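You operate a simulated robot arm through the tools that you are given. There is no shell and no other tool. Be economical: measure what you need, move in short steps, check, and stop when the job is done.

The job below is to be done with a simulated two-armed robot. You get a single attempt, and the scene is never put back.

JOB
Seal the blue sleeve and put it back on the shelf.
Fine: switch the sealer on, knob at the film on its label, one closing; the other sleeves stay unsealed where they are.

It is judged by the outcome, as a careful person would: the job done as asked, and still so three seconds after it is handed in. It fails if anything else is knocked over, pushed out of place, dropped, spilled or broken. A push-on lid holds only when it is set on centred and level and pressed home; a screw cap is set on level and turned clockwise until tight.

ROBOT AND FRAMES
Two 7-joint arms with fingered hands on one trunk, on a base that drives. Base frame: it is fixed to the floor where the robot stands at the start and does not move with it; the origin is under the middle of the robot, x ahead of it, y to its left, z up; the surface under the hand at the start is at about z = 840. Units: mm, degrees, N and s.
The left shoulder is at the start at [60, 138, 947], the right one opposite. With the tool pointing down near the work surface each hand reaches from about 420 to 920 mm from the robot's upright axis, wherever it stands, measured 20 degrees to its own side. Places, roughly: knob marked film [800, 200, 1000]; lever marked seal [600, -100, 1000]; switch marked sealer [800, -100, 1000]; top of shelf with pink edge [900, -400, 1300]. Payload 4 kg a hand.
The tool frame of a hand sits at the grasp point between the pads (the TCP): z along the fingers, y along the line on which they close. The tips reach 36 mm beyond it. Largest opening 120 mm; the body of the gripper starts 42 mm behind the TCP. The gripper is a hand of 5 fingers: y runs from the thumb to the fingers, the wrist lies at [-15, -109, -200] in the tool frame, and closing takes about 1.5 s.
Orientation is that of the tool frame in the base frame, as a unit quaternion [w, x, y, z]. With the fingers straight down and the wrist toward the robot, the tool's x, y and z point along [0, 1, 0], [1, 0, 0] and [0, 0, -1] of the base frame.

CONTROLS
- The arms move only by the tool step_arm. It takes "left_moves", "right_moves" or both (then of equal length, played together; a hand with none holds still); each is a list of rows, each a list of 6 numbers: the shift along the tool's x, y, z in mm, then the turn, a rotation vector about the tool's x, y, z in degrees. In form: [[x, y, z, ax, ay, az], ...]. A call has 1 to 8 rows; each row is the pose to reach, as a shift and turn from the pose commanded when the call began, along the tool's axes at that moment. "left_hand" and "right_hand" are, for a hand that has rows, the opening in per cent of the stroke, from 0 (shut) to 100 (fully open), set as the call begins (left out, the last holds). Rows are played at 5 a second. More than 50 mm and 8.6 degrees between two rows, or a gripper value outside its range, and nothing of the call is played. A pose out of reach is approached as far as the arm can. The call stops where the force on the tool passes 40 N (or 10 N more than at its start, if that is more) or the arm is blocked; 0.2 s more then pass. Each finger travels about 153 mm/s and halts on what it meets, pressing with about 30 N; the grip force reading is that of the motor and also rises with nothing between the fingers. The clock runs only during rows and for 0.2 s after the last one: add rows that repeat a pose to give the fingers time. It gives the time, the measured TCP pose, the force on the tool (base axes), the opening and the grip force at its end, in the units of the frame above (readings bear some noise), with the torque about the TCP (base axes, N m) and any sound that the robot's microphone picked up.
- Cameras (640 x 400 px; columns grow to the right, rows downward): "scene" is now at [68.1, -9, 1596.3]; the picture's right is [-0.05, -1.00, 0.00], its down [-0.53, 0.03, -0.85] and it looks along [0.85, -0.05, -0.53] (base axes); focal length 280 px, centre (320, 200). "left" rides on the left gripper at [-69, -79, -131] in its tool frame; the picture's right is [-0.78, -0.29, 0.55], its down [0.55, -0.73, 0.40] and it looks along [0.29, 0.61, 0.74] (tool axes); focal length 222 px, centre (320, 200). "right" rides on the right gripper at [69, -79, -131] in its tool frame; the picture's right is [-0.79, 0.29, -0.55], its down [-0.55, -0.73, 0.40] and it looks along [-0.29, 0.61, 0.74] (tool axes); focal length 222 px, centre (320, 200). There is no depth. A picture from a camera that has moved, and an enlarged one, comes with that camera's place and axes in the base frame and with its lens. The place of the scene camera against the robot may be out by one fixed shift of up to 18 mm in any direction.
- capture(camera): a new picture of that camera. No time passes.
- lift_body(by): slides the trunk up (or, below 0, down) by that many mm; the arms and the scene camera ride with it, the base frame stays. It gives what a move gives, with no picture.
- drive_base(legs): drives the robot by 1 to 6 legs, each [ahead, left, turn to the left] in mm, mm and degrees, along the robot's own axes; the way and the turn of a leg run together, so that a leg with both is an arc; at most 1500 mm and 180 degrees a leg. The arms and the cameras ride along, it lands a little off, and it stops where it bumps. It gives what a move gives.
- move_fingers(index, middle, ring, little, thumb_bend, thumb_turn, hand): sets how far each is bent, from 0 (flat) to 1 (curled in); at 0.3 the hand is open as for a grip, at 0.7 the pads meet at the TCP. One left out holds its place. A second passes; each finger stops where it meets its share of the squeeze, and holds until it gets a number again. A gripper value or a shape takes the hand back. It gives what a move gives, with no picture; readings hold the bend of each and the force on index, middle, ring, little, thumb and palm. thumb_turn goes from beside the hand (0) to across from the fingers (1), as for a grip.
- preshape(shape, hand): the hand has 5 fingers and takes this shape, open, in about a second: jaw (thumb against the fingers, like two jaws); tri (thumb and two fingers); tip (a fingertip pinch); poke (one finger out to press); point (the index stretched); flat (the hand flat); cup (the hand cupped); fist (a fist). The gripper value then closes the fingers along that shape, each until it touches; the sizes above hold for jaw. It gives what a move gives, with no picture.
- head_to(pan, tilt): turns the head with the scene camera to pan (to the left, within 86 degrees either way) and tilt (down, from -29 to 69), counted from straight ahead of the robot. It gives what a move gives.
- zoom(camera, box): a new picture of the part [left, top, right, bottom] of that camera's present view, enlarged. No time passes.
- job_done(): hands the job in; it is judged then, once.

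Work in short steps. Places have to be worked out from the pictures, the camera data and where the tool is seen: move nearer, look again, correct. Check each grasp and each placing, and mend what went wrong. You have 120 turns and 108 pictures in all, those below and enlarged ones among them. Open the grippers and draw the arms clear of the work before you hand the job in, unless the task says otherwise; then end with one line.

The tools are called as a command line: name --argument value ..., lists and objects as JSON in quotes. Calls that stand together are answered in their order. step_arm: Moves the arms, as the interface text tells. Its arguments: {"type":"object","properties":{"left_moves":{"type":"array","items":{"type":"array","items":{"type":"number"}}},"left_hand":{"type":"number"},"right_moves":{"type":"array","items":{"type":"array","items":{"type":"number"}}},"right_hand":{"type":"number"}},"required":[]} The other tools are called the same way: lift_body (by) slides the trunk up or down; preshape (shape, hand) gives the hand a shape; move_fingers (index, middle, ring, little, thumb_bend, thumb_turn, hand) moves the fingers one by one; drive_base (legs) drives the base; head_to (pan, tilt) turns the head that bears the scene camera; capture (camera) takes a picture; zoom (camera, box) takes an enlarged picture of a part of a camera's view; job_done () hands the job in.

At the start:

```text
time_s: 0.0
left_ee_pos: [517.5, 260.3, 999.6]
left_ee_rot: [0.0, 0.707, 0.707, 0.0]
left_wrist_force: [-0.1, -0.6, 1.0]
left_wrist_torque: [0.02, 0.04, 0.02]
left_opening: 119.8
left_grip_force: 0.0
left_shape: jaw
left_bend: [0.3, 0.3, 0.3, 0.3, 0.3, 0.97]
left_finger forces: [0.0, 0.0, 0.0, 0.0, 0.1, 0.0]
right_ee_pos: [515.8, -234.6, 999.6]
right_ee_rot: [0.0, 0.706, 0.708, 0.0]
right_wrist_force: [-0.9, -1.5, 0.5]
right_wrist_torque: [0.0, 0.0, 0.02]
right_opening: 119.9
right_grip_force: 0.0
right_shape: jaw
right_bend: [0.3, 0.3, 0.3, 0.3, 0.3, 0.97]
right_finger forces: [0.1, 0.0, 0.0, 0.0, 0.0, 0.0]
trunk travel left (down, up): [-525.0, 65.0]
robot x, y, heading: [-3.3, 0.1, -0.0]
head pan, tilt: [-3.1, 31.7]
```

scene: 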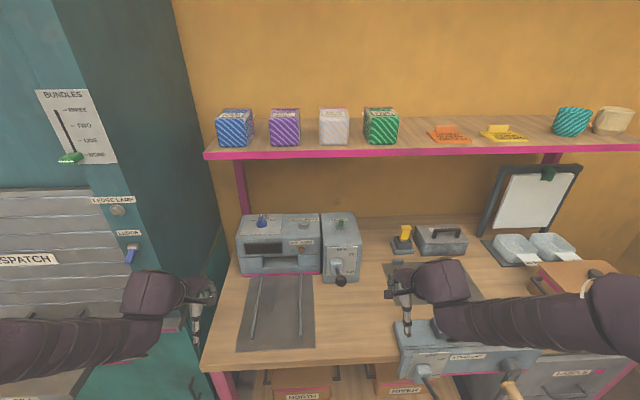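
right: 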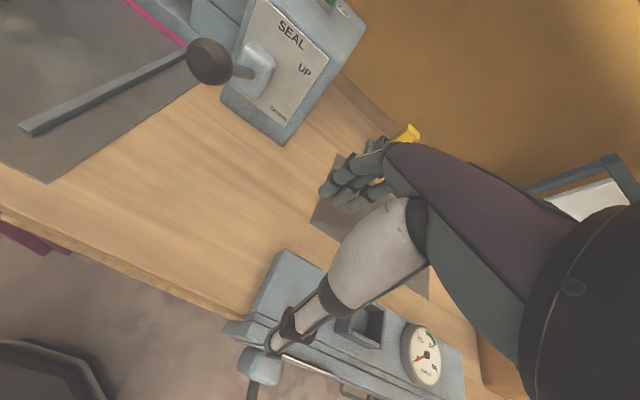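
left: 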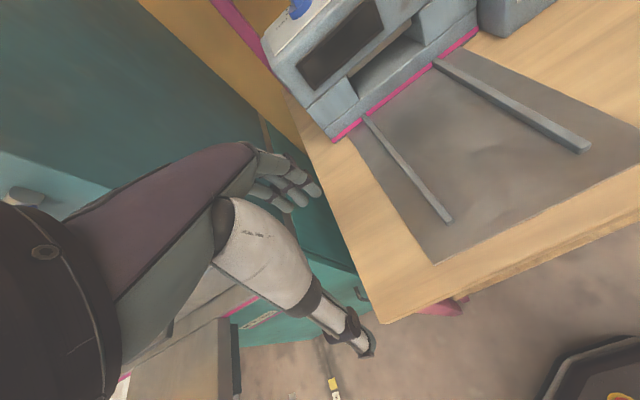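

The scene shows sleeves on the pink-edged shelf and a sealer with knobs on the bench. I zoom in on both to read the labels.

zoom --camera "scene" --box '[200, 90, 420, 170]'

zoom --camera "scene" --box '[220, 200, 380, 300]'

zoom --camera "scene" --box '[200, 250, 400, 375]'

```text
2.91 times, centred on (310, 130) of scene
camera zoom: at [68.1, -9.0, 1596.3], right [-0.05, -1.0, 0.0], down [-0.53, 0.03, -0.85], along [0.85, -0.05, -0.53], focal length 813 px, centre (349, 404)
```

zoom: 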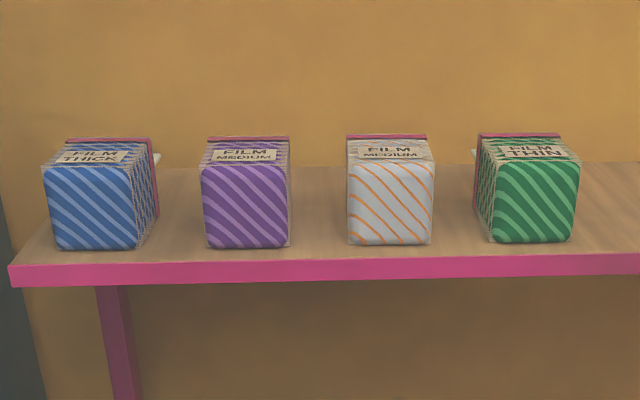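

```text
4.00 times, centred on (300, 250) of scene
camera zoom: at [68.1, -9.0, 1596.3], right [-0.05, -1.0, 0.0], down [-0.53, 0.03, -0.85], along [0.85, -0.05, -0.53], focal length 1118 px, centre (400, 0)
```

zoom: 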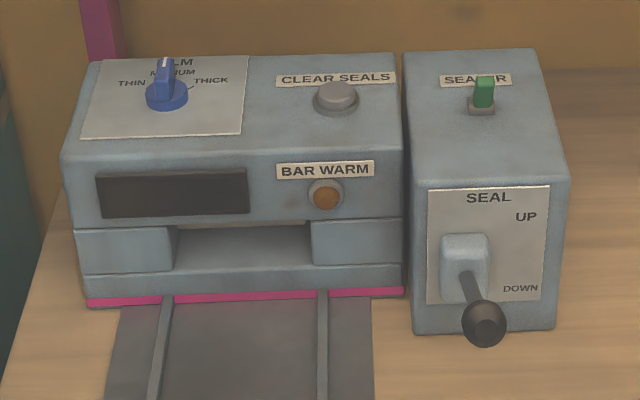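

```text
3.20 times, centred on (300, 312) of scene
camera zoom: at [68.1, -9.0, 1596.3], right [-0.05, -1.0, 0.0], down [-0.53, 0.03, -0.85], along [0.85, -0.05, -0.53], focal length 895 px, centre (384, -160)
```

zoom: 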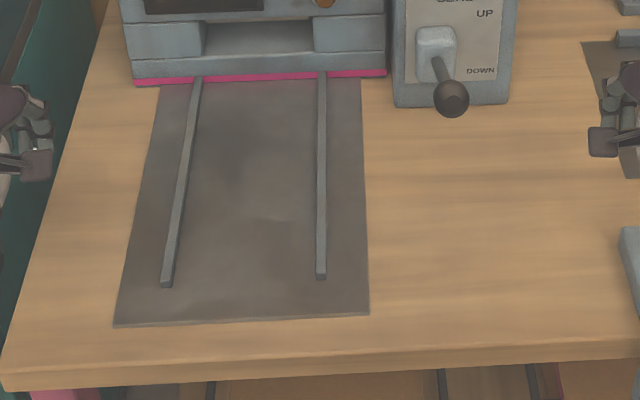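

The blue sleeve's label says THICK, the knob points to MEDIUM, and the lever's lower position reads DOWN. I zoom in on the left hand, the lever and the blue sleeve for detail.

zoom --camera "scene" --box '[110, 250, 250, 350]'

zoom --camera "scene" --box '[210, 100, 274, 150]'

zoom --camera "right" --box '[160, 0, 400, 200]'

zoom --camera "left" --box '[240, 0, 560, 200]'

```text
4.00 times, centred on (180, 300) of scene
camera zoom: at [68.1, -9.0, 1596.3], right [-0.05, -1.0, 0.0], down [-0.53, 0.03, -0.85], along [0.85, -0.05, -0.53], focal length 1118 px, centre (880, -200)
```

zoom: 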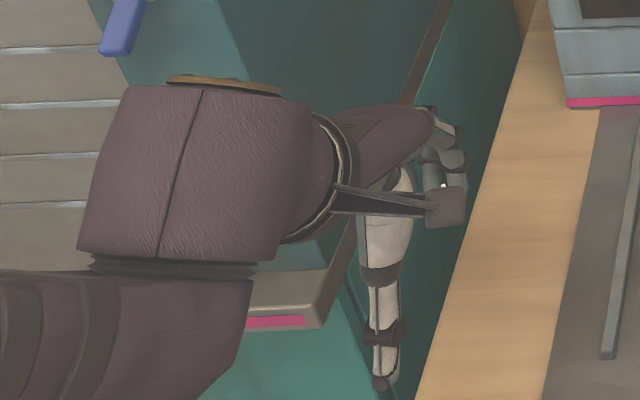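

```text
8.00 times, centred on (242, 125) of scene
camera zoom: at [68.1, -9.0, 1596.3], right [-0.05, -1.0, 0.0], down [-0.53, 0.03, -0.85], along [0.85, -0.05, -0.53], focal length 2236 px, centre (944, 800)
```

zoom: 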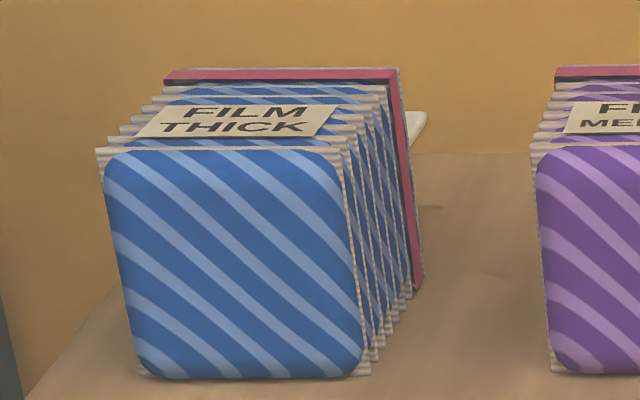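

```text
2.00 times, centred on (280, 100) of right
camera zoom: at [437.6, -166.7, 1131.6], right [0.29, -0.79, 0.55], down [-0.73, -0.55, -0.4], along [0.61, -0.29, -0.74], focal length 444 px, centre (400, 400)
```

zoom: 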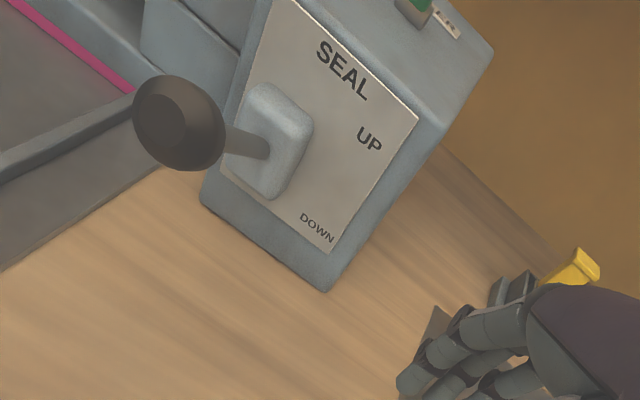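

```text
2.00 times, centred on (400, 100) of left
camera zoom: at [439.1, 191.8, 1132.4], right [-0.29, -0.78, -0.55], down [-0.73, 0.55, -0.4], along [0.61, 0.29, -0.74], focal length 444 px, centre (160, 400)
```

zoom: 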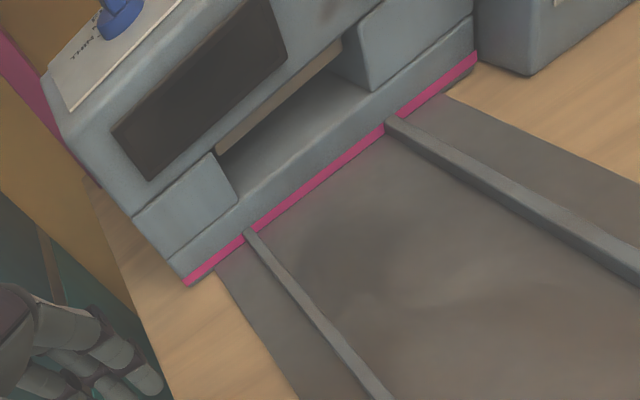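

The lever is up (handle ball near [584,-97,1012]), the sealer face is near x≈776, and a film tail sticks out of the back of each sleeve. I raise the trunk to get parallax on the shelf and more reach.

lift_body --by 60

zoom --camera "scene" --box '[200, 120, 330, 201]'

zoom --camera "scene" --box '[220, 220, 380, 320]'

```text
time_s: 1.0
left_ee_pos: [517.2, 260.1, 1059.1]
left_ee_rot: [-0.001, 0.707, 0.707, -0.001]
left_wrist_force: [0.0, -0.1, 0.0]
left_wrist_torque: [0.04, 0.03, 0.01]
left_opening: 119.5
left_grip_force: 0.0
left_shape: jaw
left_bend: [0.3, 0.3, 0.3, 0.3, 0.3, 0.97]
left_finger forces: [0.1, 0.0, 0.1, 0.0, 0.0, 0.0]
right_ee_pos: [517.5, -235.8, 1059.8]
right_ee_rot: [0.0, 0.708, 0.707, 0.0]
right_wrist_force: [0.4, 0.5, -0.2]
right_wrist_torque: [0.01, -0.02, 0.02]
right_opening: 119.7
right_grip_force: 0.0
right_shape: jaw
right_bend: [0.3, 0.3, 0.3, 0.3, 0.3, 0.97]
right_finger forces: [0.1, 0.1, 0.0, 0.0, 0.1, 0.1]
trunk travel left (down, up): [-585.0, 5.0]
robot x, y, heading: [-2.0, 1.9, 0.3]
head pan, tilt: [-3.1, 31.7]
```

```text
4.92 times, centred on (265, 160) of scene
camera zoom: at [68.3, -9.0, 1656.2], right [-0.05, -1.0, 0.0], down [-0.53, 0.03, -0.85], along [0.85, -0.05, -0.53], focal length 1376 px, centre (591, 394)
```

zoom: 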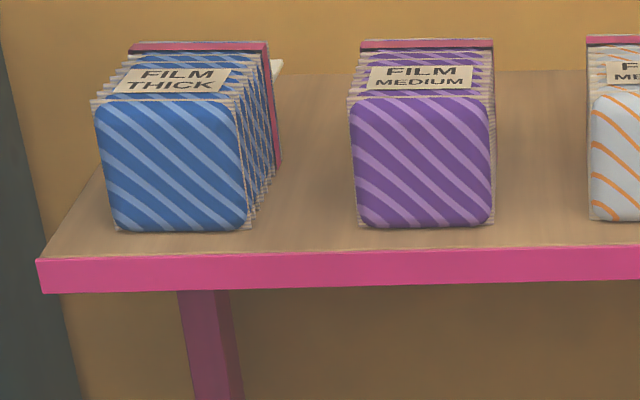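

```text
4.00 times, centred on (300, 270) of scene
camera zoom: at [68.3, -9.0, 1656.2], right [-0.05, -1.0, 0.0], down [-0.53, 0.03, -0.85], along [0.85, -0.05, -0.53], focal length 1118 px, centre (400, -80)
```

zoom: 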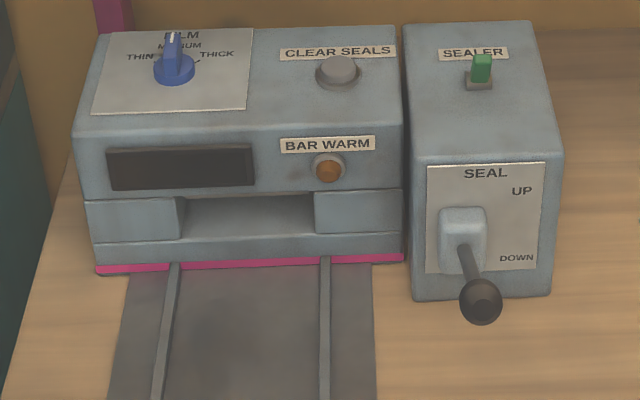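

Parallax puts the shelf top at z≈1305, the blue sleeve's front at x≈827, y≈151–231, about 82 mm tall, and the sealer switch at about [857,-128,1004]. I shape the right hand to poke and bring it nearer, above the lever, to look at the switch.

preshape --hand "right" --shape "poke"

step_arm --right_moves '[[0, 0, -45, 0, 0, 0], [20, 40, -75, 0, 0, 0], [40, 85, -75, 0, 0, 0], [60, 130, -75, 0, 0, 0], [70, 170, -75, 0, 0, 0], [70, 170, -75, 0, 0, 0]]'

capture --camera "right"

capture --camera "scene"

```text
time_s: 1.9
left_ee_pos: [517.3, 261.4, 1060.3]
left_ee_rot: [0.0, 0.707, 0.707, 0.0]
left_wrist_force: [0.1, 0.7, -0.2]
left_wrist_torque: [0.0, -0.01, -0.01]
left_opening: 119.6
left_grip_force: 0.1
left_shape: jaw
left_bend: [0.3, 0.3, 0.3, 0.3, 0.3, 0.97]
left_finger forces: [0.0, 0.1, 0.1, 0.0, 0.0, 0.0]
right_ee_pos: [516.7, -236.5, 1058.8]
right_ee_rot: [0.0, 0.707, 0.707, 0.0]
right_wrist_force: [0.6, 0.8, -0.5]
right_wrist_torque: [-0.01, 0.03, -0.01]
right_opening: 0.3
right_grip_force: 0.0
right_shape: poke
right_bend: [0.7, 0.7, 0.99, 0.99, 1.0, 1.0]
right_finger forces: [0.0, 0.0, 0.1, 0.0, 0.1, 0.1]
trunk travel left (down, up): [-585.0, 5.0]
robot x, y, heading: [-2.8, -1.7, 0.1]
head pan, tilt: [-3.1, 31.7]
```

```text
refused: row 2 steps farther than a row can; nothing moved
```

```text
95 pictures are left
camera right: at [437.6, -166.7, 1191.6], right [0.29, -0.78, 0.55], down [-0.73, -0.55, -0.4], along [0.61, -0.29, -0.74], focal length 222 px, centre (320, 200)
```

right: 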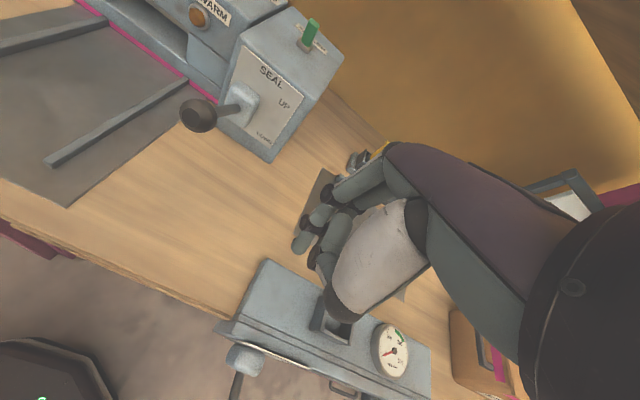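

```text
94 pictures are left
camera scene: at [68.1, -9.0, 1656.3], right [-0.05, -1.0, 0.0], down [-0.53, 0.03, -0.85], along [0.85, -0.05, -0.53], focal length 280 px, centre (320, 200)
```

scene: 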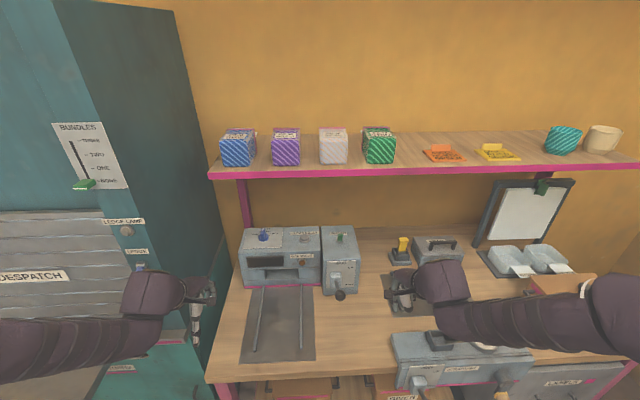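

The move was refused because one row stepped too far, so I repeat it in smaller steps.

step_arm --right_moves '[[0, 0, -40, 0, 0, 0], [10, 25, -70, 0, 0, 0], [25, 65, -75, 0, 0, 0], [45, 105, -75, 0, 0, 0], [60, 145, -75, 0, 0, 0], [70, 180, -75, 0, 0, 0], [75, 200, -75, 0, 0, 0], [75, 200, -75, 0, 0, 0]]'

capture --camera "right"

capture --camera "scene"

```text
time_s: 3.7
left_ee_pos: [517.5, 260.7, 1060.3]
left_ee_rot: [0.0, 0.707, 0.708, -0.001]
left_wrist_force: [0.3, 0.3, 0.4]
left_wrist_torque: [0.01, -0.01, 0.02]
left_opening: 119.9
left_grip_force: 0.1
left_shape: jaw
left_bend: [0.3, 0.3, 0.3, 0.3, 0.3, 0.97]
left_finger forces: [0.1, 0.1, 0.1, 0.0, 0.0, 0.0]
right_ee_pos: [717.0, -161.1, 1134.8]
right_ee_rot: [0.0, 0.707, 0.707, -0.001]
right_wrist_force: [0.5, -0.5, 0.4]
right_wrist_torque: [0.01, 0.0, 0.0]
right_opening: 0.0
right_grip_force: 0.0
right_shape: poke
right_bend: [0.7, 0.7, 0.99, 0.99, 1.0, 1.0]
right_finger forces: [0.0, 0.1, 0.0, 0.0, 0.1, 0.0]
trunk travel left (down, up): [-585.0, 5.0]
robot x, y, heading: [-0.4, 0.4, -0.1]
head pan, tilt: [-3.1, 31.7]
```

```text
93 pictures are left
camera right: at [636.9, -93.1, 1267.0], right [0.29, -0.79, 0.55], down [-0.73, -0.55, -0.4], along [0.61, -0.29, -0.74], focal length 222 px, centre (320, 200)
```

right: 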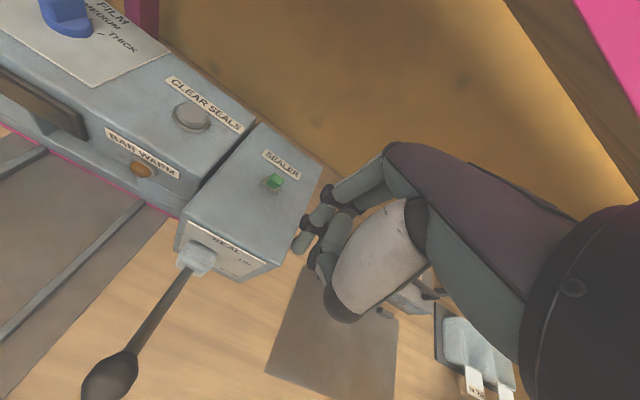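

```text
92 pictures are left
camera scene: at [67.9, -9.1, 1656.3], right [-0.05, -1.0, 0.0], down [-0.53, 0.03, -0.85], along [0.85, -0.05, -0.53], focal length 280 px, centre (320, 200)
```

scene: 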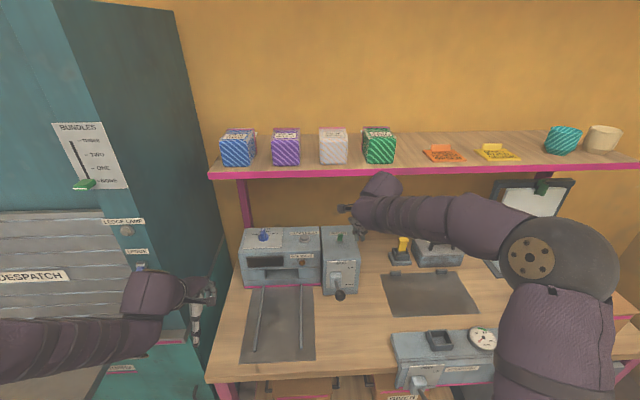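

The right camera now sees the switch clearly. I zoom in on the switch and the lamp.

zoom --camera "right" --box '[230, 140, 326, 200]'

zoom --camera "right" --box '[40, 0, 200, 100]'

zoom --camera "right" --box '[280, 170, 376, 230]'

```text
6.67 times, centred on (278, 170) of right
camera zoom: at [636.9, -93.1, 1267.0], right [0.29, -0.79, 0.55], down [-0.73, -0.55, -0.4], along [0.61, -0.29, -0.74], focal length 1481 px, centre (600, 400)
```

zoom: 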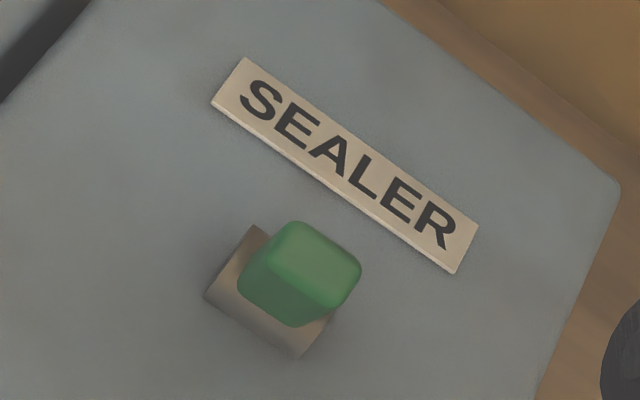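

```text
4.00 times, centred on (120, 50) of right
camera zoom: at [636.9, -93.1, 1267.0], right [0.29, -0.79, 0.55], down [-0.73, -0.55, -0.4], along [0.61, -0.29, -0.74], focal length 888 px, centre (1120, 800)
```

zoom: 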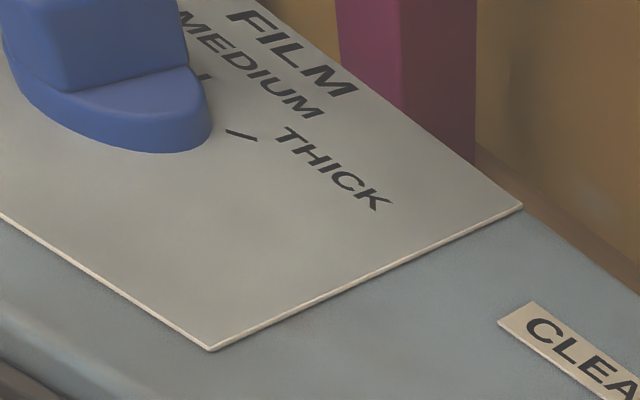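

```text
6.67 times, centred on (328, 200) of right
camera zoom: at [636.9, -93.1, 1267.0], right [0.29, -0.79, 0.55], down [-0.73, -0.55, -0.4], along [0.61, -0.29, -0.74], focal length 1481 px, centre (267, 200)
```

zoom: 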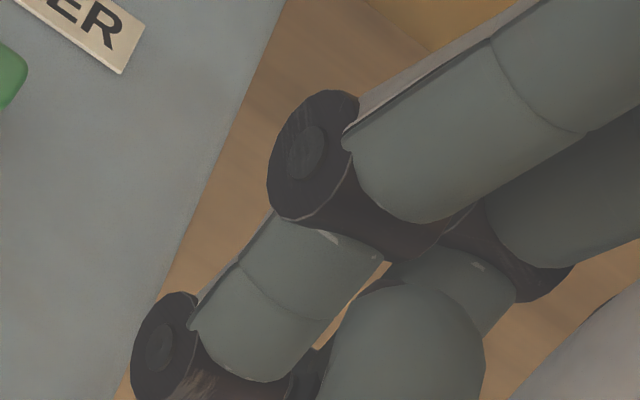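

The switch's rest direction is still unclear, so I zoom in from the scene camera as well.

zoom --camera "scene" --box '[324, 225, 356, 245]'

zoom --camera "scene" --box '[240, 222, 304, 262]'

```text
16.00 times, centred on (340, 235) of scene
camera zoom: at [67.9, -9.1, 1656.3], right [-0.05, -1.0, 0.0], down [-0.53, 0.03, -0.85], along [0.85, -0.05, -0.53], focal length 4473 px, centre (0, -360)
```

zoom: 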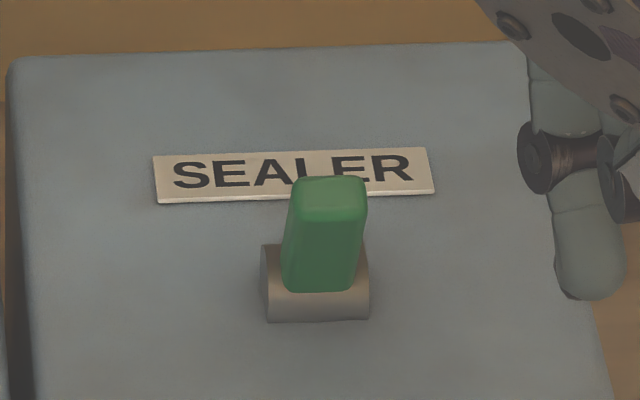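

```text
10.00 times, centred on (272, 242) of scene
camera zoom: at [67.9, -9.1, 1656.3], right [-0.05, -1.0, 0.0], down [-0.53, 0.03, -0.85], along [0.85, -0.05, -0.53], focal length 2796 px, centre (800, -220)
```

zoom: 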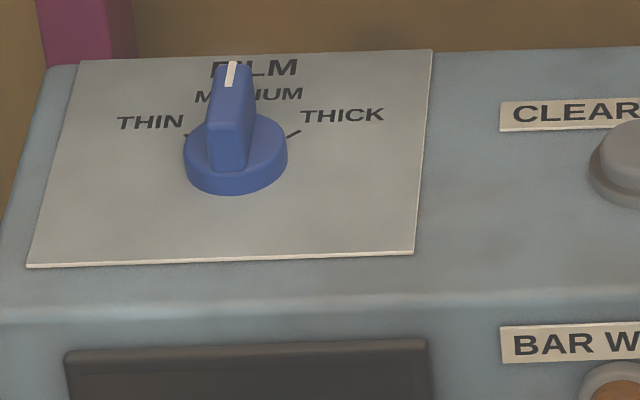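

The switch lever pivots fore-and-aft (its base cylinder lies along y), but which way it leans is ambiguous. I move the right hand camera around to view it from the side.

step_arm --right_moves '[[33, 9, 0, 0, 0, 8], [66, 18, 0, 0, 0, 16], [100, 26, 0, 0, 0, 24], [133, 35, 0, 0, 0, 32], [165, 44, 0, 0, 0, 40], [165, 44, 0, 0, 0, 40]]'

capture --camera "right"

```text
time_s: 5.1
left_ee_pos: [516.3, 261.0, 1060.1]
left_ee_rot: [0.0, 0.707, 0.707, 0.0]
left_wrist_force: [0.0, -0.2, 0.0]
left_wrist_torque: [0.01, -0.02, 0.0]
left_opening: 119.8
left_grip_force: 0.1
left_shape: jaw
left_bend: [0.3, 0.3, 0.3, 0.3, 0.3, 0.97]
left_finger forces: [0.0, 0.0, 0.1, 0.0, 0.1, 0.0]
right_ee_pos: [760.0, 3.7, 1135.4]
right_ee_rot: [0.0, 0.907, 0.421, 0.001]
right_wrist_force: [-0.3, -0.4, 0.1]
right_wrist_torque: [0.02, 0.0, -0.02]
right_opening: 0.0
right_grip_force: 0.0
right_shape: poke
right_bend: [0.7, 0.7, 0.99, 0.99, 1.0, 1.0]
right_finger forces: [0.0, 0.0, 0.0, 0.0, 0.0, 0.0]
trunk travel left (down, up): [-585.0, 5.0]
robot x, y, heading: [1.9, 2.3, -0.1]
head pan, tilt: [-3.1, 31.7]
```

```text
86 pictures are left
camera right: at [744.7, 107.5, 1267.3], right [-0.28, -0.79, 0.55], down [-0.92, 0.05, -0.4], along [0.28, -0.61, -0.74], focal length 222 px, centre (320, 200)
```

right: 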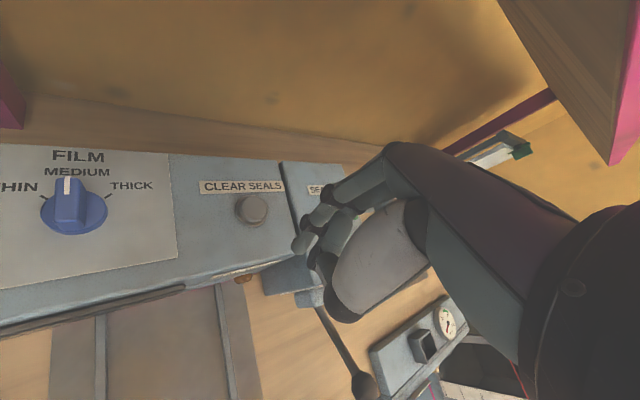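

The fingers hide the switch from here. I shift the hand toward -y so the switch falls left of them.

step_arm --right_moves '[[-36, 24, 0, 0, 0, 0], [-71, 47, 0, 0, 0, 0], [-71, 47, 0, 0, 0, 0]]'

capture --camera "right"

```text
time_s: 5.9
left_ee_pos: [517.8, 261.2, 1060.6]
left_ee_rot: [0.0, 0.707, 0.707, 0.0]
left_wrist_force: [0.7, 0.1, 0.3]
left_wrist_torque: [0.0, -0.01, -0.01]
left_opening: 119.6
left_grip_force: 0.0
left_shape: jaw
left_bend: [0.3, 0.3, 0.3, 0.3, 0.3, 0.97]
left_finger forces: [0.0, 0.0, 0.1, 0.0, 0.0, 0.1]
right_ee_pos: [753.2, -80.3, 1135.2]
right_ee_rot: [0.0, 0.906, 0.423, 0.0]
right_wrist_force: [0.7, -0.6, 0.3]
right_wrist_torque: [0.04, -0.01, 0.03]
right_opening: 0.3
right_grip_force: 0.1
right_shape: poke
right_bend: [0.7, 0.7, 0.99, 0.99, 1.0, 1.0]
right_finger forces: [0.0, 0.0, 0.0, 0.0, 0.1, 0.0]
trunk travel left (down, up): [-585.0, 5.0]
robot x, y, heading: [-1.1, -1.0, 0.1]
head pan, tilt: [-3.1, 31.7]
```

```text
85 pictures are left
camera right: at [737.2, 23.6, 1267.2], right [-0.28, -0.79, 0.55], down [-0.92, 0.05, -0.4], along [0.29, -0.61, -0.74], focal length 222 px, centre (320, 200)
```

right: 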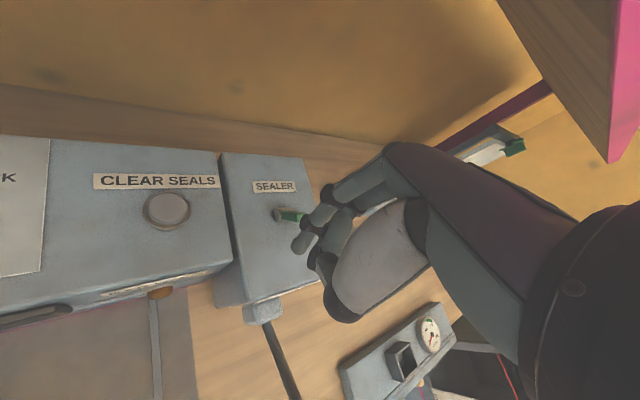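

zoom --camera "right" --box '[250, 185, 330, 235]'

```text
8.00 times, centred on (290, 210) of right
camera zoom: at [737.2, 23.6, 1267.2], right [-0.28, -0.79, 0.55], down [-0.92, 0.05, -0.4], along [0.29, -0.61, -0.74], focal length 1777 px, centre (560, 120)
```

zoom: 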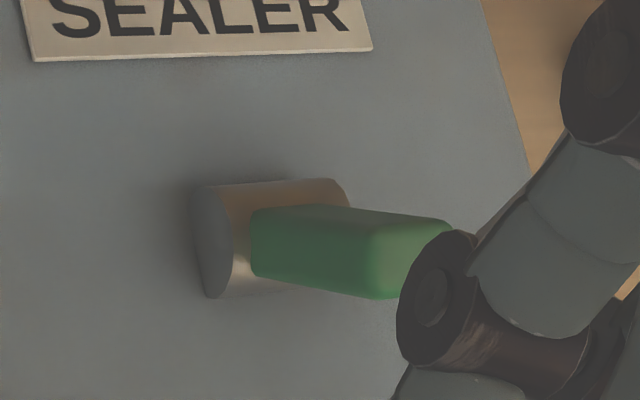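

From the side, the green lever leans toward the robot by about 25°, with its tip near [800,-116,1055], so it flips away from the robot. I turn the hand back and lower the poking finger in front of it.

step_arm --right_moves '[[-5, 6, 0, 0, 0, -8], [-9, 12, 0, 0, 0, -16], [-14, 17, 0, 0, 0, -24], [-18, 23, 0, 0, 0, -32], [-23, 28, 0, 0, 0, -40], [-23, 28, 30, 0, 0, -40], [-23, 28, 55, 0, 0, -40], [-23, 28, 55, 0, 0, -40]]'

capture --camera "right"

zoom --camera "scene" --box '[300, 190, 396, 250]'

```text
time_s: 7.7
left_ee_pos: [517.7, 261.5, 1059.5]
left_ee_rot: [0.0, 0.707, 0.707, 0.0]
left_wrist_force: [-0.5, 0.6, 0.4]
left_wrist_torque: [-0.05, -0.03, 0.01]
left_opening: 119.7
left_grip_force: 0.0
left_shape: jaw
left_bend: [0.3, 0.3, 0.3, 0.3, 0.3, 0.97]
left_finger forces: [0.0, 0.0, 0.1, 0.1, 0.0, 0.0]
right_ee_pos: [757.9, -116.0, 1079.9]
right_ee_rot: [-0.001, 0.706, 0.708, 0.0]
right_wrist_force: [1.3, 0.1, -0.2]
right_wrist_torque: [0.01, 0.01, 0.03]
right_opening: 0.0
right_grip_force: 0.0
right_shape: poke
right_bend: [0.7, 0.7, 0.99, 0.99, 1.0, 1.0]
right_finger forces: [0.1, 0.1, 0.0, 0.0, 0.0, 0.1]
trunk travel left (down, up): [-585.0, 5.0]
robot x, y, heading: [-0.7, -1.3, 0.2]
head pan, tilt: [-3.1, 31.7]
```

```text
83 pictures are left
camera right: at [678.4, -47.2, 1211.9], right [0.29, -0.78, 0.55], down [-0.73, -0.55, -0.4], along [0.61, -0.29, -0.74], focal length 222 px, centre (320, 200)
```

right: 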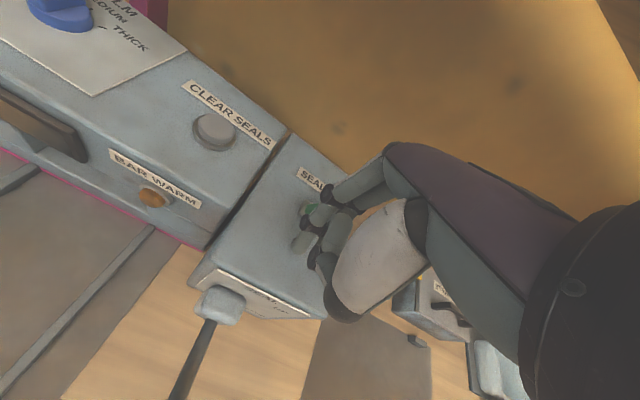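

```text
6.67 times, centred on (348, 220) of scene
camera zoom: at [68.1, -8.8, 1656.3], right [-0.05, -1.0, 0.0], down [-0.53, 0.03, -0.85], along [0.85, -0.05, -0.53], focal length 1864 px, centre (133, 67)
```

zoom: 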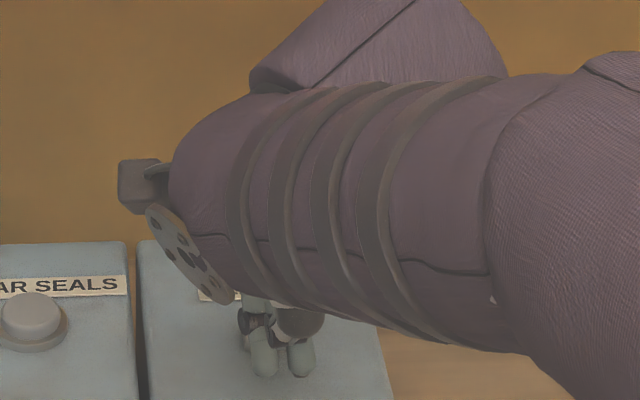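

The finger stands in front of the green lever. I push it toward +x.

step_arm --right_moves '[[0, 25, 0, 0, 0, 0], [0, 40, 0, 0, 0, 0], [0, 55, 0, 0, 0, 0], [0, 68, 0, 0, 0, 0], [0, 78, 0, 0, 0, 0]]'

zoom --camera "right" --box '[200, 120, 360, 220]'

```text
time_s: 9.0
left_ee_pos: [513.3, 258.6, 1062.8]
left_ee_rot: [0.0, 0.707, 0.707, 0.001]
left_wrist_force: [-0.2, -0.1, 0.9]
left_wrist_torque: [0.02, 0.0, -0.03]
left_opening: 119.9
left_grip_force: 0.0
left_shape: jaw
left_bend: [0.3, 0.3, 0.3, 0.3, 0.3, 0.97]
left_finger forces: [0.0, 0.0, 0.1, 0.1, 0.1, 0.1]
right_ee_pos: [829.0, -119.1, 1085.7]
right_ee_rot: [0.001, 0.708, 0.707, 0.0]
right_wrist_force: [-27.3, -4.1, 15.7]
right_wrist_torque: [0.0, 0.62, 0.11]
right_opening: 0.0
right_grip_force: 0.1
right_shape: poke
right_bend: [0.7, 0.7, 0.99, 0.99, 1.0, 1.0]
right_finger forces: [27.7, 7.1, 0.1, 0.0, 0.0, 0.0]
trunk travel left (down, up): [-585.0, 5.0]
robot x, y, heading: [-0.9, 1.4, 0.1]
head pan, tilt: [-3.1, 31.7]
heard: click
stopped in row 5 (right hand): the force on the tool passed its limit at 43 N (the readings are from after the stop); the commanded pose is now the measured one
```

```text
4.00 times, centred on (280, 170) of right
camera zoom: at [749.8, -49.1, 1216.6], right [0.29, -0.79, 0.55], down [-0.74, -0.55, -0.4], along [0.61, -0.29, -0.74], focal length 888 px, centre (480, 320)
```

zoom: 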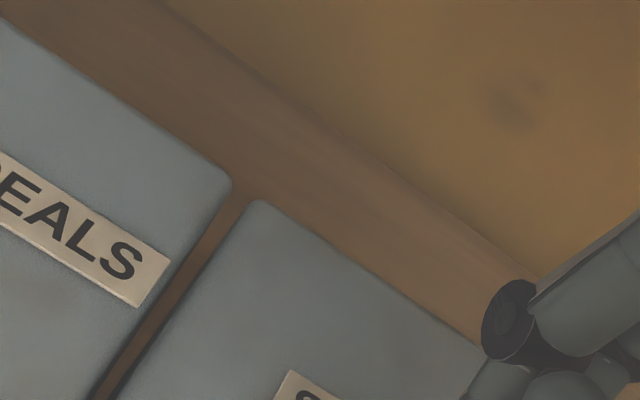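

A click sounded and the lever reached its stop. I back off, rise, draw the right hand clear, and look at the lamp and switch.

step_arm --right_moves '[[0, -35, 0, 0, 0, 0], [0, -65, -10, 0, 0, 0], [0, -80, -50, 0, 0, 0], [-30, -110, -60, 0, 0, 0], [-70, -135, -60, 0, 0, 0], [-110, -160, -60, 0, 0, 0], [-150, -185, -60, 0, 0, 0], [-150, -185, -60, 0, 0, 0]]'

zoom --camera "scene" --box '[230, 215, 390, 315]'

```text
time_s: 10.8
left_ee_pos: [518.8, 261.5, 1060.1]
left_ee_rot: [0.0, 0.707, 0.707, 0.0]
left_wrist_force: [1.0, 0.0, 0.2]
left_wrist_torque: [0.0, 0.04, -0.03]
left_opening: 119.5
left_grip_force: 0.0
left_shape: jaw
left_bend: [0.3, 0.3, 0.3, 0.3, 0.3, 0.97]
left_finger forces: [0.1, 0.0, 0.1, 0.1, 0.0, 0.1]
right_ee_pos: [651.1, -269.6, 1140.8]
right_ee_rot: [-0.001, 0.708, 0.707, 0.0]
right_wrist_force: [-0.3, 0.2, -0.4]
right_wrist_torque: [-0.03, 0.0, -0.01]
right_opening: 0.0
right_grip_force: 0.1
right_shape: poke
right_bend: [0.7, 0.7, 0.99, 0.99, 1.0, 1.0]
right_finger forces: [0.1, 0.0, 0.1, 0.1, 0.1, 0.0]
trunk travel left (down, up): [-585.0, 5.0]
robot x, y, heading: [-1.0, 3.7, 0.1]
head pan, tilt: [-3.1, 31.7]
```

```text
4.00 times, centred on (310, 265) of scene
camera zoom: at [67.9, -8.4, 1656.2], right [-0.05, -1.0, 0.0], down [-0.53, 0.03, -0.85], along [0.85, -0.05, -0.53], focal length 1118 px, centre (360, -60)
```

zoom: 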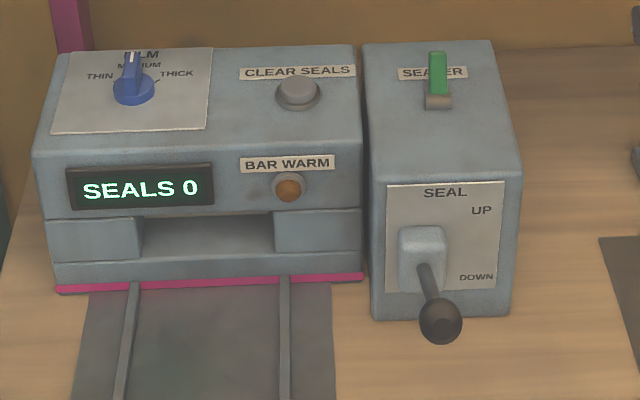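

The sealer is on: the display shows SEALS 0. Next is the knob, so I turn the left hand in free air to a forward-down 45° pose, closing sideways.

step_arm --left_moves '[[0, 0, -8, -2.9, -2.9, -7.1], [0, 0, -16, -5.9, -5.9, -14.2], [0, 0, -24, -8.8, -8.8, -21.2], [0, 0, -32, -11.7, -11.7, -28.3], [0, 0, -40, -14.7, -14.7, -35.4], [0, 0, -40, -17.6, -17.6, -42.5]]'

step_arm --left_moves '[[0, 0, 0, -2.9, -2.9, -7.1], [0, 0, 0, -5.9, -5.9, -14.2], [0, 0, 0, -8.8, -8.8, -21.2], [0, 0, 0, -11.7, -11.7, -28.3], [0, 0, 0, -14.7, -14.7, -35.4], [0, 0, 0, -17.6, -17.6, -42.5], [0, 0, 0, -17.6, -17.6, -42.5]]'

preshape --hand "left" --shape "tip"

capture --camera "left"

capture --camera "scene"

```text
time_s: 12.4
left_ee_pos: [525.6, 202.6, 1132.6]
left_ee_rot: [0.232, 0.463, 0.856, -0.002]
left_wrist_force: [0.1, 0.7, 0.0]
left_wrist_torque: [-0.02, 0.0, 0.0]
left_opening: 119.8
left_grip_force: 0.0
left_shape: jaw
left_bend: [0.3, 0.3, 0.3, 0.3, 0.3, 0.97]
left_finger forces: [0.0, 0.1, 0.1, 0.1, 0.0, 0.1]
left hand out of reach, approached as far as the arm can: row 6
right_ee_pos: [651.1, -269.9, 1140.8]
right_ee_rot: [-0.001, 0.707, 0.707, -0.001]
right_wrist_force: [1.1, 0.0, -0.7]
right_wrist_torque: [-0.05, 0.0, 0.02]
right_opening: 0.1
right_grip_force: 0.0
right_shape: poke
right_bend: [0.7, 0.7, 0.99, 0.99, 1.0, 1.0]
right_finger forces: [0.1, 0.0, 0.0, 0.1, 0.0, 0.0]
trunk travel left (down, up): [-585.0, 5.0]
robot x, y, heading: [1.8, 1.7, -0.2]
head pan, tilt: [-3.1, 31.7]
stopped in row 6 (left hand): the arm was blocked; the commanded pose is now the measured one
```

```text
time_s: 14.0
left_ee_pos: [538.0, 207.6, 1136.3]
left_ee_rot: [0.406, 0.08, 0.91, -0.027]
left_wrist_force: [-0.5, -1.1, 0.0]
left_wrist_torque: [0.03, 0.03, 0.02]
left_opening: 119.7
left_grip_force: 0.1
left_shape: jaw
left_bend: [0.3, 0.3, 0.3, 0.3, 0.3, 0.97]
left_finger forces: [0.1, 0.0, 0.0, 0.0, 0.0, 0.1]
left hand out of reach, approached as far as the arm can: row 1, 2, 3, 4, 5, 6, 7
right_ee_pos: [649.7, -273.0, 1140.4]
right_ee_rot: [-0.002, 0.708, 0.706, 0.0]
right_wrist_force: [0.0, -0.2, -0.3]
right_wrist_torque: [0.02, -0.01, -0.01]
right_opening: 0.0
right_grip_force: 0.0
right_shape: poke
right_bend: [0.7, 0.7, 0.99, 0.99, 1.0, 1.0]
right_finger forces: [0.0, 0.0, 0.0, 0.0, 0.0, 0.0]
trunk travel left (down, up): [-585.0, 5.0]
robot x, y, heading: [-0.8, 1.8, -0.1]
head pan, tilt: [-3.1, 31.7]
```

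```text
time_s: 14.9
left_ee_pos: [537.8, 209.8, 1136.8]
left_ee_rot: [0.407, 0.08, 0.909, -0.026]
left_wrist_force: [0.2, 0.1, 0.6]
left_wrist_torque: [0.05, 0.01, -0.01]
left_opening: 119.7
left_grip_force: 0.1
left_shape: tip
left_bend: [0.31, 0.98, 0.99, 0.99, 0.3, 0.97]
left_finger forces: [0.0, 0.0, 0.1, 0.0, 0.0, 0.0]
right_ee_pos: [650.5, -270.8, 1140.6]
right_ee_rot: [0.0, 0.708, 0.707, -0.001]
right_wrist_force: [-0.1, 0.1, -0.3]
right_wrist_torque: [-0.01, 0.03, 0.02]
right_opening: 0.0
right_grip_force: 0.1
right_shape: poke
right_bend: [0.7, 0.7, 0.99, 0.99, 1.0, 1.0]
right_finger forces: [0.1, 0.0, 0.1, 0.0, 0.0, 0.1]
trunk travel left (down, up): [-585.0, 5.0]
robot x, y, heading: [-5.6, -1.1, 0.1]
head pan, tilt: [-3.1, 31.7]
```

```text
79 pictures are left
camera left: at [474.9, 138.0, 1274.9], right [0.87, -0.45, 0.21], down [-0.19, -0.7, -0.69], along [0.46, 0.56, -0.7], focal length 222 px, centre (320, 200)
```

left: 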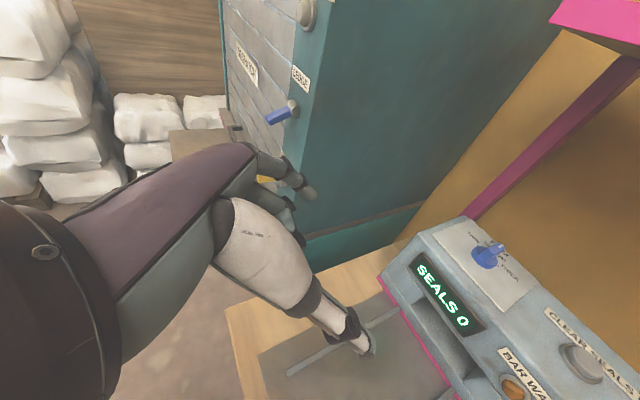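

```text
78 pictures are left
camera scene: at [67.2, -9.3, 1656.3], right [-0.05, -1.0, 0.0], down [-0.53, 0.03, -0.85], along [0.85, -0.05, -0.53], focal length 280 px, centre (320, 200)
```

scene: 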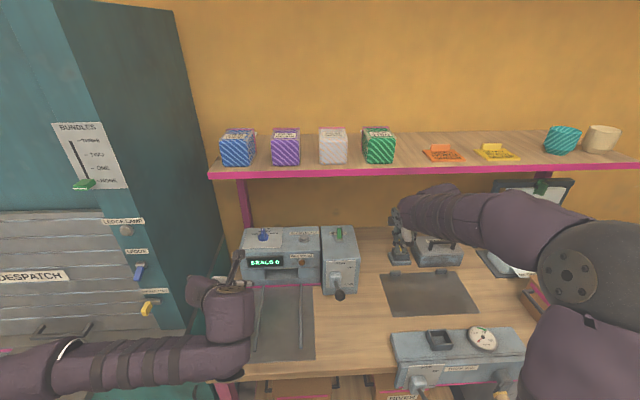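

The left hand is now nearly in the wanted pose, and the two hand views put the knob near [840,154,1030]. I zoom in to see the knob shape, its marks, and the lamp.

zoom --camera "left" --box '[440, 220, 536, 280]'

zoom --camera "left" --box '[230, 130, 390, 230]'

zoom --camera "left" --box '[480, 340, 576, 400]'

```text
6.67 times, centred on (488, 250) of left
camera zoom: at [474.9, 138.0, 1274.9], right [0.87, -0.45, 0.21], down [-0.19, -0.7, -0.69], along [0.46, 0.56, -0.7], focal length 1481 px, centre (-800, -133)
```

zoom: 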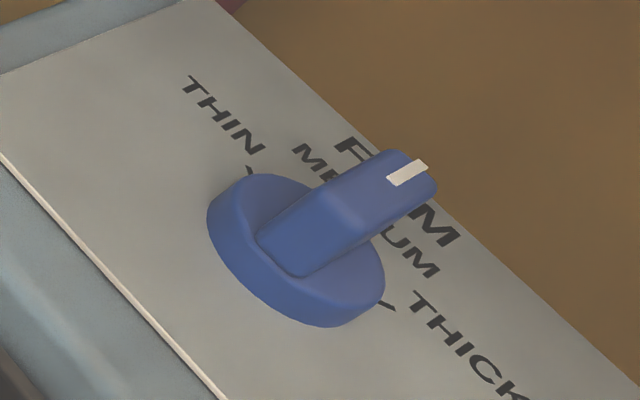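

```text
4.00 times, centred on (310, 180) of left
camera zoom: at [474.9, 138.0, 1274.9], right [0.87, -0.45, 0.21], down [-0.19, -0.7, -0.69], along [0.46, 0.56, -0.7], focal length 888 px, centre (360, 280)
```

zoom: 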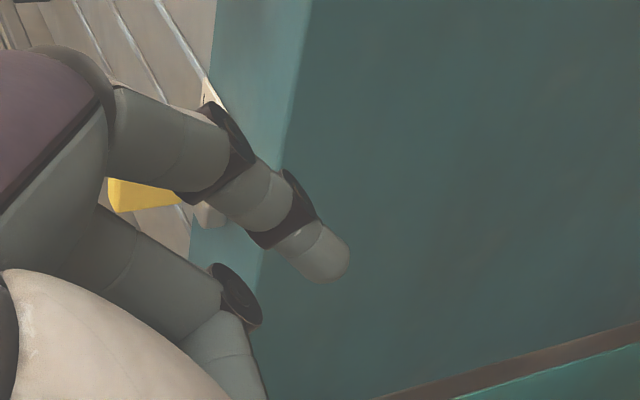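

```text
6.67 times, centred on (528, 370) of left
camera zoom: at [474.9, 138.0, 1274.9], right [0.87, -0.45, 0.21], down [-0.19, -0.7, -0.69], along [0.46, 0.56, -0.7], focal length 1481 px, centre (-1067, -933)
```

zoom: 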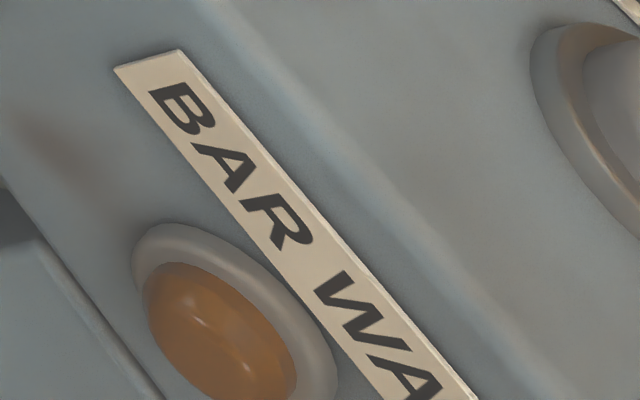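

The knob is a 45 mm disc with a blade whose top is at z≈1050 and whose centre is near [840,154]. I stage the left hand above and in front of it, pitched 55° down, and leave the fingers open.

step_arm --left_moves '[[-27, -1, 31, -1, 2, -1], [-54, -2, 62, -2, 5, -3], [-82, -4, 93, -3, 8, -5], [-109, -5, 125, -4, 10, -6], [-136, -6, 156, -5.6, 13.1, -7.9], [-163, -7, 187, -5.6, 13.1, -7.9], [-163, -7, 187, -5.6, 13.1, -7.9]]'

capture --camera "left"

capture --camera "scene"

```text
time_s: 16.5
left_ee_pos: [782.2, 163.3, 1131.4]
left_ee_rot: [0.301, -0.002, 0.954, -0.001]
left_wrist_force: [0.0, -0.7, -0.2]
left_wrist_torque: [0.04, 0.02, 0.02]
left_opening: 120.0
left_grip_force: 0.1
left_shape: tip
left_bend: [0.31, 0.98, 0.99, 0.99, 0.3, 0.97]
left_finger forces: [0.0, 0.0, 0.1, 0.0, 0.1, 0.0]
right_ee_pos: [650.0, -270.9, 1142.0]
right_ee_rot: [0.0, 0.708, 0.706, -0.001]
right_wrist_force: [-0.6, -0.5, -0.1]
right_wrist_torque: [0.0, 0.01, -0.03]
right_opening: 0.0
right_grip_force: 0.0
right_shape: poke
right_bend: [0.7, 0.7, 0.99, 0.99, 1.0, 1.0]
right_finger forces: [0.0, 0.0, 0.0, 0.1, 0.1, 0.1]
trunk travel left (down, up): [-585.0, 5.0]
robot x, y, heading: [1.6, -4.9, -0.0]
head pan, tilt: [-3.1, 31.7]
```

```text
74 pictures are left
camera left: at [764.2, 85.0, 1279.6], right [0.96, -0.29, 0.0], down [-0.22, -0.74, -0.64], along [0.19, 0.61, -0.77], focal length 222 px, centre (320, 200)
```

left: 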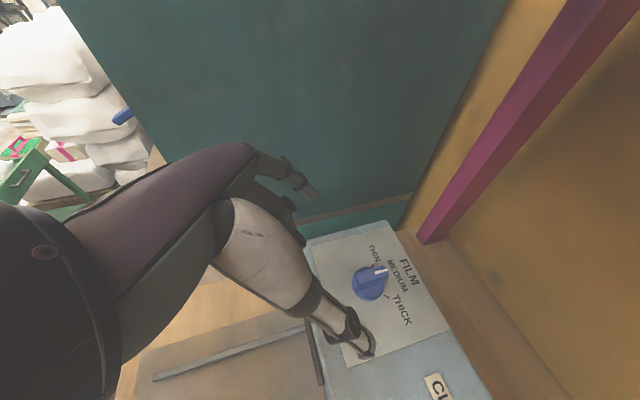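

```text
73 pictures are left
camera scene: at [66.8, -8.7, 1656.3], right [-0.05, -1.0, 0.0], down [-0.53, 0.03, -0.85], along [0.85, -0.05, -0.53], focal length 280 px, centre (320, 200)
```

scene: 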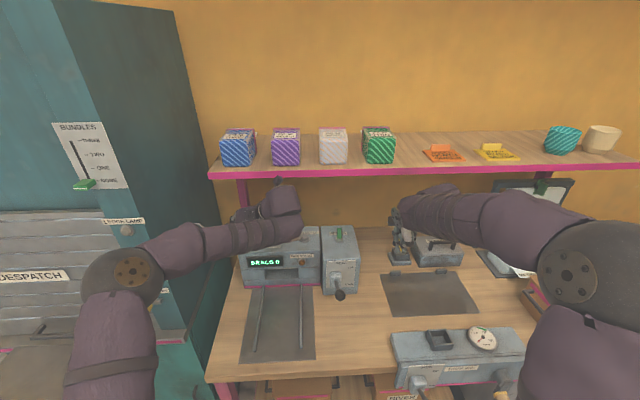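

The refined knob centre is about [840,150]. I lower the open pinch over the blade.

step_arm --left_moves '[[2, -6, 30, 0, 0, 0], [4, -13, 60, 0, 0, 0], [5, -13, 82, 0, 0, 0], [5, -13, 82, 0, 0, 0]]'

capture --camera "left"

zoom --camera "scene" --box '[220, 160, 348, 240]'

```text
time_s: 17.5
left_ee_pos: [825.1, 148.5, 1062.5]
left_ee_rot: [0.301, -0.002, 0.954, -0.001]
left_wrist_force: [0.9, -0.1, -0.3]
left_wrist_torque: [-0.02, 0.01, -0.01]
left_opening: 119.9
left_grip_force: 0.0
left_shape: tip
left_bend: [0.31, 0.98, 0.99, 0.99, 0.3, 0.97]
left_finger forces: [0.0, 0.0, 0.0, 0.1, 0.0, 0.0]
right_ee_pos: [650.9, -271.3, 1140.3]
right_ee_rot: [-0.001, 0.708, 0.707, -0.001]
right_wrist_force: [0.5, 0.3, -0.2]
right_wrist_torque: [0.01, -0.03, -0.01]
right_opening: 0.4
right_grip_force: 0.0
right_shape: poke
right_bend: [0.7, 0.7, 0.99, 0.99, 1.0, 1.0]
right_finger forces: [0.1, 0.1, 0.0, 0.0, 0.0, 0.1]
trunk travel left (down, up): [-585.0, 5.0]
robot x, y, heading: [0.0, -1.9, -0.1]
head pan, tilt: [-3.1, 31.7]
```

```text
72 pictures are left
camera left: at [807.4, 70.4, 1211.6], right [0.96, -0.29, 0.0], down [-0.22, -0.74, -0.64], along [0.19, 0.61, -0.77], focal length 222 px, centre (320, 200)
```

left: 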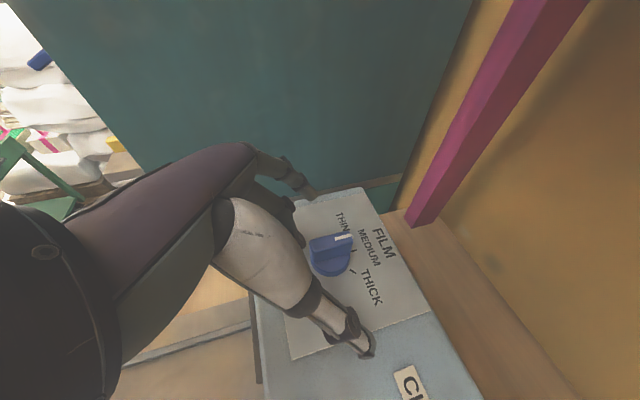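

```text
5.00 times, centred on (284, 200) of scene
camera zoom: at [67.0, -9.2, 1656.3], right [-0.05, -1.0, 0.0], down [-0.53, 0.03, -0.85], along [0.85, -0.05, -0.53], focal length 1398 px, centre (500, 200)
```

zoom: 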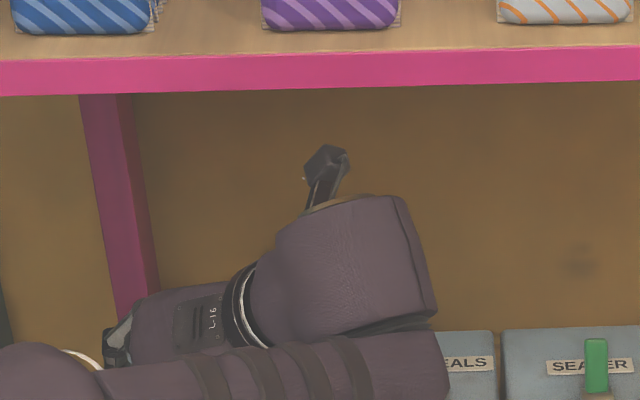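

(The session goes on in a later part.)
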